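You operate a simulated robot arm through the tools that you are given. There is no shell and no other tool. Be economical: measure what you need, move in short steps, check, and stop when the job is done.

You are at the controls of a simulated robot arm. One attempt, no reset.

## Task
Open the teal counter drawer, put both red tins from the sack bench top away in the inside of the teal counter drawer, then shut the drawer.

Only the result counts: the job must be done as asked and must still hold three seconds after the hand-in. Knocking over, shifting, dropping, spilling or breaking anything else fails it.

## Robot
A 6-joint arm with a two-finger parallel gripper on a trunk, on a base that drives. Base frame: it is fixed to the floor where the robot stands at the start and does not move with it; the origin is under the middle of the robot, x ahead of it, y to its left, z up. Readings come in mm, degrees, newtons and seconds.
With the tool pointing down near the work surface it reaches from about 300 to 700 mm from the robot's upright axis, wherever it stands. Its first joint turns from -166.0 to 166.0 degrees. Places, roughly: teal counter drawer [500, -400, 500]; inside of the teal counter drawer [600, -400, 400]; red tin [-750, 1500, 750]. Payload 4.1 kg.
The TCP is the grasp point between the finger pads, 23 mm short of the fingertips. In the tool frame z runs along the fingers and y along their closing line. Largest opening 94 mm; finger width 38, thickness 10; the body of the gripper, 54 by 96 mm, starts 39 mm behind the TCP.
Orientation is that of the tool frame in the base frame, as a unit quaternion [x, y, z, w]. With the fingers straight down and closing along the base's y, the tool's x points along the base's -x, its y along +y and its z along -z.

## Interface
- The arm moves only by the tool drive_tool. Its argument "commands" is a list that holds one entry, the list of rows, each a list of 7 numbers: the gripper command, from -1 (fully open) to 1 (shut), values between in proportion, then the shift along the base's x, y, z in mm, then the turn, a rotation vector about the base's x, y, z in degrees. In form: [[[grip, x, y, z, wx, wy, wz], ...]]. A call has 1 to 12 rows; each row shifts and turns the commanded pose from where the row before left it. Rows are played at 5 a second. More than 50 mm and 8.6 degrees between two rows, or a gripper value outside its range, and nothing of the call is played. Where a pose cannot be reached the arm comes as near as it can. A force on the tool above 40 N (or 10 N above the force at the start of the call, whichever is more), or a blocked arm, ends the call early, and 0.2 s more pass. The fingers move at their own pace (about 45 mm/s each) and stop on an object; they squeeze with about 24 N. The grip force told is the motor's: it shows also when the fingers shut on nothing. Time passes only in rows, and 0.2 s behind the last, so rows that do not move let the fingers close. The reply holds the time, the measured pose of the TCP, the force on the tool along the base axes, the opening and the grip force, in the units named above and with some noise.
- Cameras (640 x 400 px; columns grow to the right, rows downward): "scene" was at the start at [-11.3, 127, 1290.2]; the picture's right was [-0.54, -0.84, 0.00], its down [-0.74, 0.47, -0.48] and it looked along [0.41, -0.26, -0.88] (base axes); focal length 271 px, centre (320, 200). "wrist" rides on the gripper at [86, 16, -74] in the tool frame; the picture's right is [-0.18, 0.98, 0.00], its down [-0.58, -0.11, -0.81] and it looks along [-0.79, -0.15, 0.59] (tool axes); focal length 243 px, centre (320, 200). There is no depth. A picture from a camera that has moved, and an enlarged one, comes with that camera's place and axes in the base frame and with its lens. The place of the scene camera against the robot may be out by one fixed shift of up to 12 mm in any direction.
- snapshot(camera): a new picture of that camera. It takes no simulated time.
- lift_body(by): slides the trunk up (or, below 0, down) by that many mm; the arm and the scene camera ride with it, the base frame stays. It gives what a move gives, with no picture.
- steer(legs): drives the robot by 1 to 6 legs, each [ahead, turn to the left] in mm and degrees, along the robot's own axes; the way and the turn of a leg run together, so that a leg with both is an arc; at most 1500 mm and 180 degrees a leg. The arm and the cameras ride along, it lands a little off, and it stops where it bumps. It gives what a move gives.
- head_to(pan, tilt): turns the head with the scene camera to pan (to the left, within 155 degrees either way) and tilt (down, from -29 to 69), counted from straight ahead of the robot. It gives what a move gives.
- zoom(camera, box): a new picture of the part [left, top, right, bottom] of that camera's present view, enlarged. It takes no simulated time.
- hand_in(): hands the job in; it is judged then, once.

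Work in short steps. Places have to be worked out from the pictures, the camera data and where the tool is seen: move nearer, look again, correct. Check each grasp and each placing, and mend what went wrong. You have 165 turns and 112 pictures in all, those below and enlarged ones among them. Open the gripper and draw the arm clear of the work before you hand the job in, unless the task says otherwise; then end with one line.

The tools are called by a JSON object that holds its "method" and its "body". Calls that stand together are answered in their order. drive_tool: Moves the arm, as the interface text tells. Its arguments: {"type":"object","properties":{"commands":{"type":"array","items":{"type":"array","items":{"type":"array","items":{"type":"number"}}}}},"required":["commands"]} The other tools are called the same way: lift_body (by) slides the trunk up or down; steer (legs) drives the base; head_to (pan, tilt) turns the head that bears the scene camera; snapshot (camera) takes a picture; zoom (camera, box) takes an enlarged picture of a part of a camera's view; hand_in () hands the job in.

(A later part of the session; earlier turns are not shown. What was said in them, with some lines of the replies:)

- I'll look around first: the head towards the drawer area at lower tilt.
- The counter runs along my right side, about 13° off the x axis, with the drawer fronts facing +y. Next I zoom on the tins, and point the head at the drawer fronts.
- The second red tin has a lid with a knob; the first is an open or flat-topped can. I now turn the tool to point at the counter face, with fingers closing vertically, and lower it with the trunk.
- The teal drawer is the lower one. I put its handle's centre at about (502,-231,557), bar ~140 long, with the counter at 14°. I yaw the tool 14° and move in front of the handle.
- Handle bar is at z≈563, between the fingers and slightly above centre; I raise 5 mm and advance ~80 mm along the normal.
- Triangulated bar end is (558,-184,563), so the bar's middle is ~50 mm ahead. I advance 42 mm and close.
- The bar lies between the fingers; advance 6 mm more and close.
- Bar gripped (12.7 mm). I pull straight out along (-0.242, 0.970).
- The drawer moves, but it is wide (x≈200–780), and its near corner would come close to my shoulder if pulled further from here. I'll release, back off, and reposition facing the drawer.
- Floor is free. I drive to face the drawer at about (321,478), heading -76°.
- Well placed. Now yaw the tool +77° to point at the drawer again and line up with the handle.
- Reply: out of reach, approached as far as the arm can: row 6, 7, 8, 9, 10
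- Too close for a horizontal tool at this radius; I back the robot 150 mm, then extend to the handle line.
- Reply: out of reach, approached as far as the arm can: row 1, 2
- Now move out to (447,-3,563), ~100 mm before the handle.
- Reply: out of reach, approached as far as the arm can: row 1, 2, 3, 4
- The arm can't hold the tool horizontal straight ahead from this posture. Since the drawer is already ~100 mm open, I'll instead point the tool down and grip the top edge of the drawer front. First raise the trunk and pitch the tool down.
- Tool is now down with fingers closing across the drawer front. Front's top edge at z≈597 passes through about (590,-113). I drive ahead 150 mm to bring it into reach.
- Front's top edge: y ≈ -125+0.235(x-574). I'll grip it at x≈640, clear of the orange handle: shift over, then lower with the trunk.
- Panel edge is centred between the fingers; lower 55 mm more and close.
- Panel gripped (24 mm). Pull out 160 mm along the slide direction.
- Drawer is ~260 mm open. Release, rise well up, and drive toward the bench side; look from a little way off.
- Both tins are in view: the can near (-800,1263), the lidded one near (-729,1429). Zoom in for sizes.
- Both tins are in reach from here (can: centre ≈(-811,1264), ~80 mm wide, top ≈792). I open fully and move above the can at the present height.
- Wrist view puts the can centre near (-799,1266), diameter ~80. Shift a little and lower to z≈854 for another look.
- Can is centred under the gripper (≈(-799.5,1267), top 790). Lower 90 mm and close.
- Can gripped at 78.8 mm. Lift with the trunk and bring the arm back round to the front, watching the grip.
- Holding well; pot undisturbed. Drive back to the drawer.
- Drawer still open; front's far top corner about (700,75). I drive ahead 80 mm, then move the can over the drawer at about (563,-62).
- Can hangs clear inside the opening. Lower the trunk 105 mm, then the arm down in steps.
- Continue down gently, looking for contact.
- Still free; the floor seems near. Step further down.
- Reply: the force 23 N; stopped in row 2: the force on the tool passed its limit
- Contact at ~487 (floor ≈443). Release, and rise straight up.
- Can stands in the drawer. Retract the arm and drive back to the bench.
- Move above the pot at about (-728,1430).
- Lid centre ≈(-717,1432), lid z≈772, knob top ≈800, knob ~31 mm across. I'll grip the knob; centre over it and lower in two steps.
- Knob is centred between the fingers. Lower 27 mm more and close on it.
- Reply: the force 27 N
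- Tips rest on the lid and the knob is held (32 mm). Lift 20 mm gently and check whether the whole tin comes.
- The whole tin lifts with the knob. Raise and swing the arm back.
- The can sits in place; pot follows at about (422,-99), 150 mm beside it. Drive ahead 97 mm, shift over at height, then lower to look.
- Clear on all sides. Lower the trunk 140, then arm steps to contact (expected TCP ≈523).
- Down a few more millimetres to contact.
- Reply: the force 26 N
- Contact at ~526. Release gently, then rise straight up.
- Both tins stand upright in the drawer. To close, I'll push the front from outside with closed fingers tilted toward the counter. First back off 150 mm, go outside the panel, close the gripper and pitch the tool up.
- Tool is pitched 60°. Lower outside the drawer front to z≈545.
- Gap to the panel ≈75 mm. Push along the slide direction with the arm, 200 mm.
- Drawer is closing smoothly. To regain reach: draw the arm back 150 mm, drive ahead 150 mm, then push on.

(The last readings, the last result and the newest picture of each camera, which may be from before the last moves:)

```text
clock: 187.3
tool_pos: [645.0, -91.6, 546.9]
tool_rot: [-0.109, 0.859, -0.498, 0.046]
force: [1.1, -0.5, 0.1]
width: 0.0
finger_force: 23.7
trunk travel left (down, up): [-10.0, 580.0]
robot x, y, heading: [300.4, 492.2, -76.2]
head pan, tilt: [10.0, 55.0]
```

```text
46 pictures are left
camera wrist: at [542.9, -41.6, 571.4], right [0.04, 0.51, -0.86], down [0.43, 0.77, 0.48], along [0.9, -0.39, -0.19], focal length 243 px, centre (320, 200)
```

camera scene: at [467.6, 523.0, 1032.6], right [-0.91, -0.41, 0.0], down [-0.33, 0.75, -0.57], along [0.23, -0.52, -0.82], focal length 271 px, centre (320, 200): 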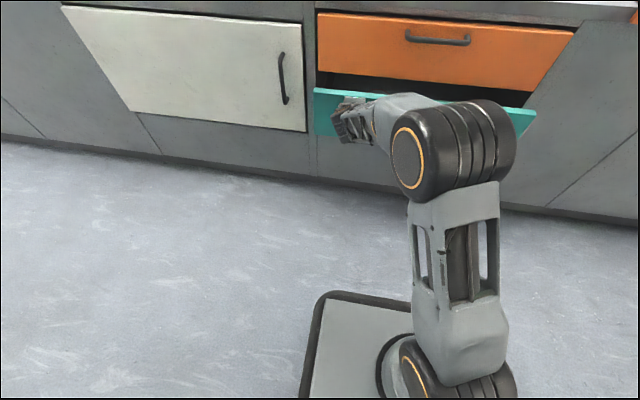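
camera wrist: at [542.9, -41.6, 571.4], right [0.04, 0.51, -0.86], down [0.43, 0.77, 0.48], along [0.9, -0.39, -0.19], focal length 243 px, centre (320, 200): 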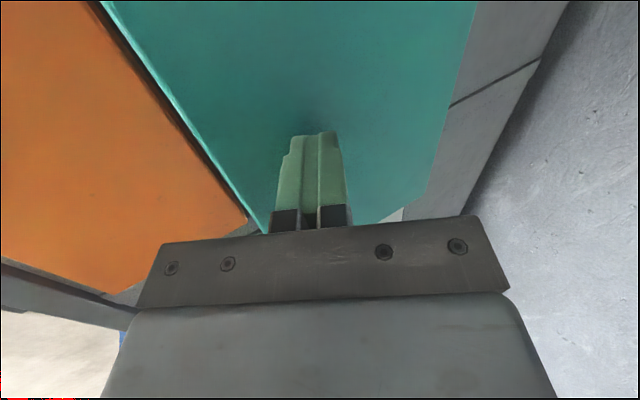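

About 70 mm to go; continue pushing in smaller steps.

{"method": "drive_tool", "body": {"commands": [[[1, 2.4, -9.7, 0, 0, 0, 0], [1, 2.4, -9.7, 0, 0, 0, 0], [1, 2.4, -9.7, 0, 0, 0, 0], [1, 2.4, -9.7, 0, 0, 0, 0], [1, 2.4, -9.7, 0, 0, 0, 0], [1, 0, 0, 0, 0, 0, 0]]]}}

{"method": "snapshot", "body": {"camera": "wrist"}}

{"method": "zoom", "body": {"camera": "scene", "box": [290, 0, 610, 200]}}

```text
clock: 188.7
tool_pos: [655.6, -140.1, 547.4]
tool_rot: [-0.108, 0.859, -0.498, 0.047]
force: [-0.5, 1.1, -0.1]
width: 0.0
finger_force: 23.7
trunk travel left (down, up): [-10.0, 580.0]
robot x, y, heading: [299.3, 492.6, -75.9]
head pan, tilt: [10.0, 55.0]
```

```text
45 pictures are left
camera wrist: at [554.1, -89.9, 572.1], right [0.04, 0.51, -0.86], down [0.43, 0.77, 0.48], along [0.9, -0.39, -0.19], focal length 243 px, centre (320, 200)
```

wrist: 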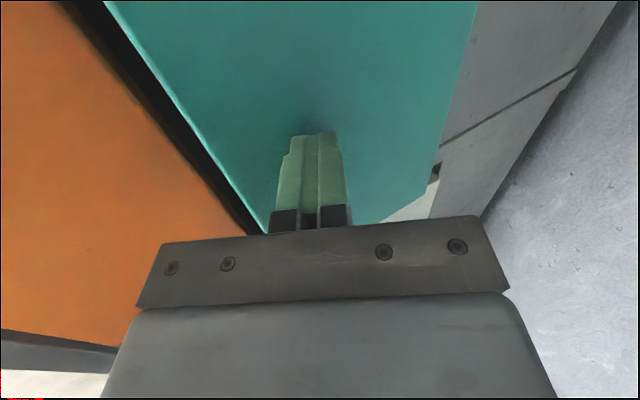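

```text
2.00 times, centred on (450, 100) of scene
camera zoom: at [467.6, 523.1, 1032.7], right [-0.91, -0.41, 0.0], down [-0.33, 0.75, -0.57], along [0.23, -0.52, -0.82], focal length 543 px, centre (60, 400)
```

zoom: 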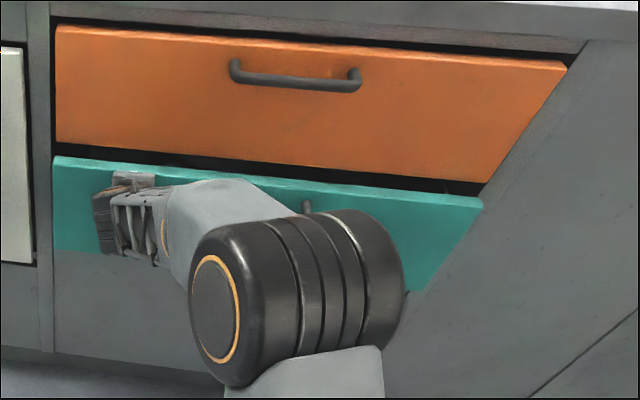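

Nearly shut; push on until it stops.

{"method": "drive_tool", "body": {"commands": [[[1, 1.2, -4.85, 0, 0, 0, 0], [1, 1.2, -4.85, 0, 0, 0, 0], [1, 1.2, -4.85, 0, 0, 0, 0], [1, 1.2, -4.85, 0, 0, 0, 0], [1, 1.2, -4.85, 0, 0, 0, 0], [1, 1.2, -4.85, 0, 0, 0, 0], [1, 1.2, -4.85, 0, 0, 0, 0], [1, 1.2, -4.85, 0, 0, 0, 0], [1, 0, 0, 0, 0, 0, 0]]]}}

{"method": "snapshot", "body": {"camera": "wrist"}}

{"method": "zoom", "body": {"camera": "scene", "box": [290, 0, 610, 200]}}

```text
clock: 190.2
tool_pos: [663.1, -170.4, 547.1]
tool_rot: [-0.108, 0.859, -0.498, 0.046]
force: [-11.0, 19.7, 7.7]
width: 0.0
finger_force: 24.1
trunk travel left (down, up): [-10.0, 580.0]
robot x, y, heading: [299.0, 498.4, -75.8]
head pan, tilt: [10.0, 55.0]
stopped in row 7: the force on the tool passed its limit (the readings are from after the stop); the commanded pose is now the measured one
```

```text
43 pictures are left
camera wrist: at [561.4, -119.1, 572.0], right [0.04, 0.52, -0.86], down [0.43, 0.76, 0.48], along [0.9, -0.39, -0.19], focal length 243 px, centre (320, 200)
```

wrist: 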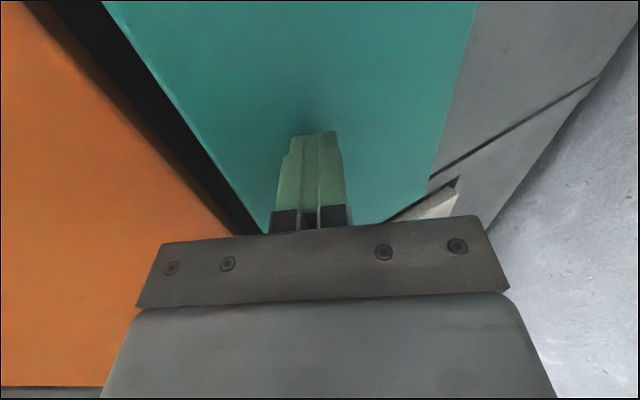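

```text
2.00 times, centred on (450, 100) of scene
camera zoom: at [466.6, 525.2, 1032.9], right [-0.91, -0.41, 0.0], down [-0.33, 0.75, -0.57], along [0.23, -0.52, -0.82], focal length 543 px, centre (60, 400)
```

zoom: 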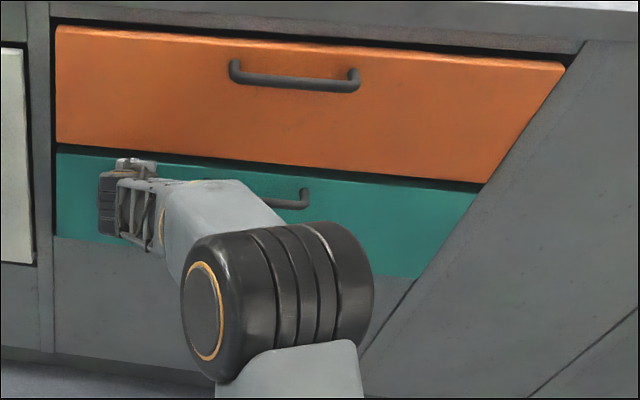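

Firm stop; the front looks flush. Back the arm away and inspect.

{"method": "drive_tool", "body": {"commands": [[[1, -4.8, 19.4, 0, 0, 0, 0], [1, -7.2, 29, 0, 0, 0, 0], [1, -7.2, 29, 0, 0, 0, 0], [1, -7.2, 29, 0, 0, 0, 0], [1, -7.2, 29, 0, 0, 0, 0], [-1, 0, 0, 0, 0, 0, 0]]]}}

{"method": "steer", "body": {"legs": [[-250, 0]]}}

{"method": "lift_body", "body": {"by": 250}}

{"method": "head_to", "body": {"pan": 5, "tilt": 45}}

{"method": "snapshot", "body": {"camera": "scene"}}

{"method": "snapshot", "body": {"camera": "wrist"}}

```text
clock: 191.6
tool_pos: [629.3, -35.3, 543.5]
tool_rot: [-0.109, 0.859, -0.497, 0.045]
force: [0.8, -0.1, 0.9]
width: 32.9
finger_force: 0.0
trunk travel left (down, up): [-10.0, 580.0]
robot x, y, heading: [300.4, 496.0, -76.2]
head pan, tilt: [10.0, 55.0]
```

```text
clock: 193.5
tool_pos: [566.8, 207.5, 542.4]
tool_rot: [-0.108, 0.859, -0.498, 0.046]
force: [0.8, -0.3, -0.4]
width: 94.1
finger_force: 0.1
trunk travel left (down, up): [-10.0, 580.0]
robot x, y, heading: [236.1, 739.0, -76.1]
head pan, tilt: [10.0, 55.0]
```

```text
clock: 196.0
tool_pos: [567.4, 207.4, 794.2]
tool_rot: [-0.109, 0.86, -0.497, 0.045]
force: [-0.5, -0.3, -0.2]
width: 93.9
finger_force: 0.1
trunk travel left (down, up): [-260.0, 330.0]
robot x, y, heading: [233.8, 739.9, -75.8]
head pan, tilt: [10.0, 55.0]
```

```text
clock: 196.8
tool_pos: [566.8, 206.9, 794.2]
tool_rot: [-0.109, 0.86, -0.497, 0.046]
force: [0.1, 0.1, 0.0]
width: 93.9
finger_force: 0.2
trunk travel left (down, up): [-260.0, 330.0]
robot x, y, heading: [235.9, 738.0, -76.2]
head pan, tilt: [5.0, 45.0]
```

```text
41 pictures are left
camera scene: at [403.5, 756.0, 1296.0], right [-0.94, -0.33, 0.0], down [-0.23, 0.67, -0.71], along [0.23, -0.67, -0.71], focal length 271 px, centre (320, 200)
```

scene: 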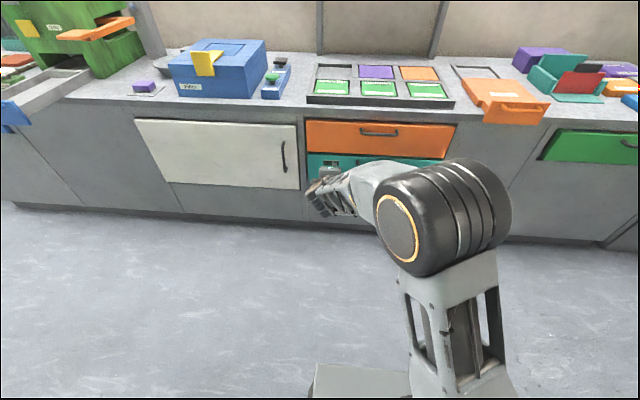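

```text
40 pictures are left
camera wrist: at [465.9, 258.5, 819.1], right [0.04, 0.52, -0.86], down [0.43, 0.76, 0.48], along [0.9, -0.39, -0.19], focal length 243 px, centre (320, 200)
```

wrist: 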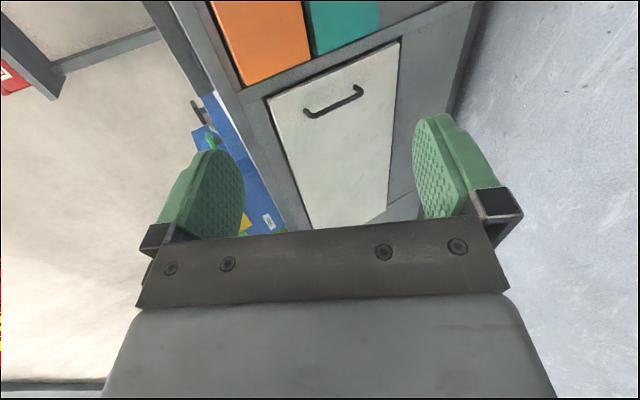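

Zoom in on the drawer front to confirm it is flush.

{"method": "zoom", "body": {"camera": "scene", "box": [290, 105, 480, 225]}}

{"method": "zoom", "body": {"camera": "wrist", "box": [180, 0, 420, 150]}}

```text
3.33 times, centred on (385, 165) of scene
camera zoom: at [403.5, 756.0, 1296.0], right [-0.94, -0.33, 0.0], down [-0.23, 0.67, -0.71], along [0.23, -0.67, -0.71], focal length 904 px, centre (103, 317)
```

zoom: 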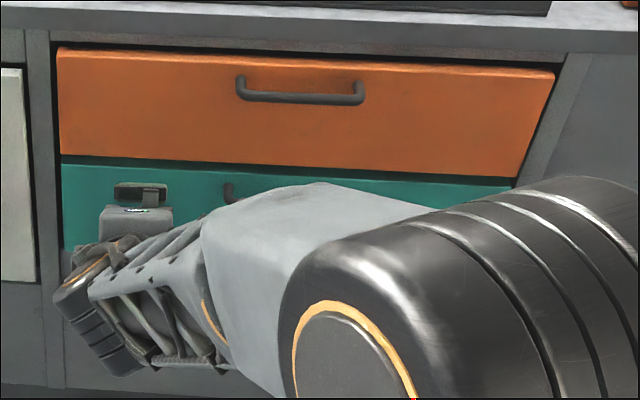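

```text
2.67 times, centred on (300, 75) of wrist
camera zoom: at [465.9, 258.5, 819.1], right [0.04, 0.52, -0.86], down [0.43, 0.76, 0.48], along [0.9, -0.39, -0.19], focal length 647 px, centre (373, 533)
```

zoom: 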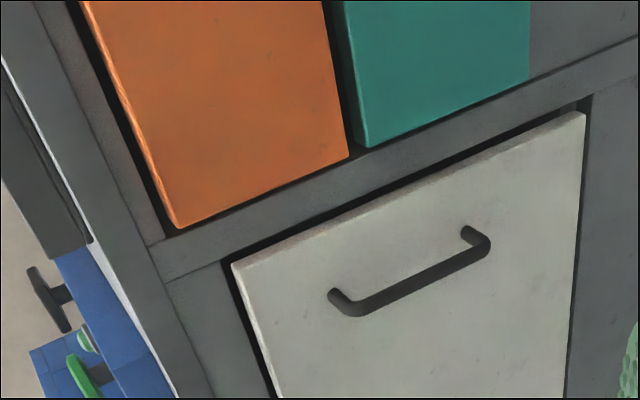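

The drawer is shut flush, the gripper is open and the arm is clear. Handing in.

{"method": "hand_in", "body": {}}

```text
The job is handed in.
```

I put both red tins upright inside the teal counter drawer and shut it until the front was flush; the job is handed in, with the gripper open and the arm clear.
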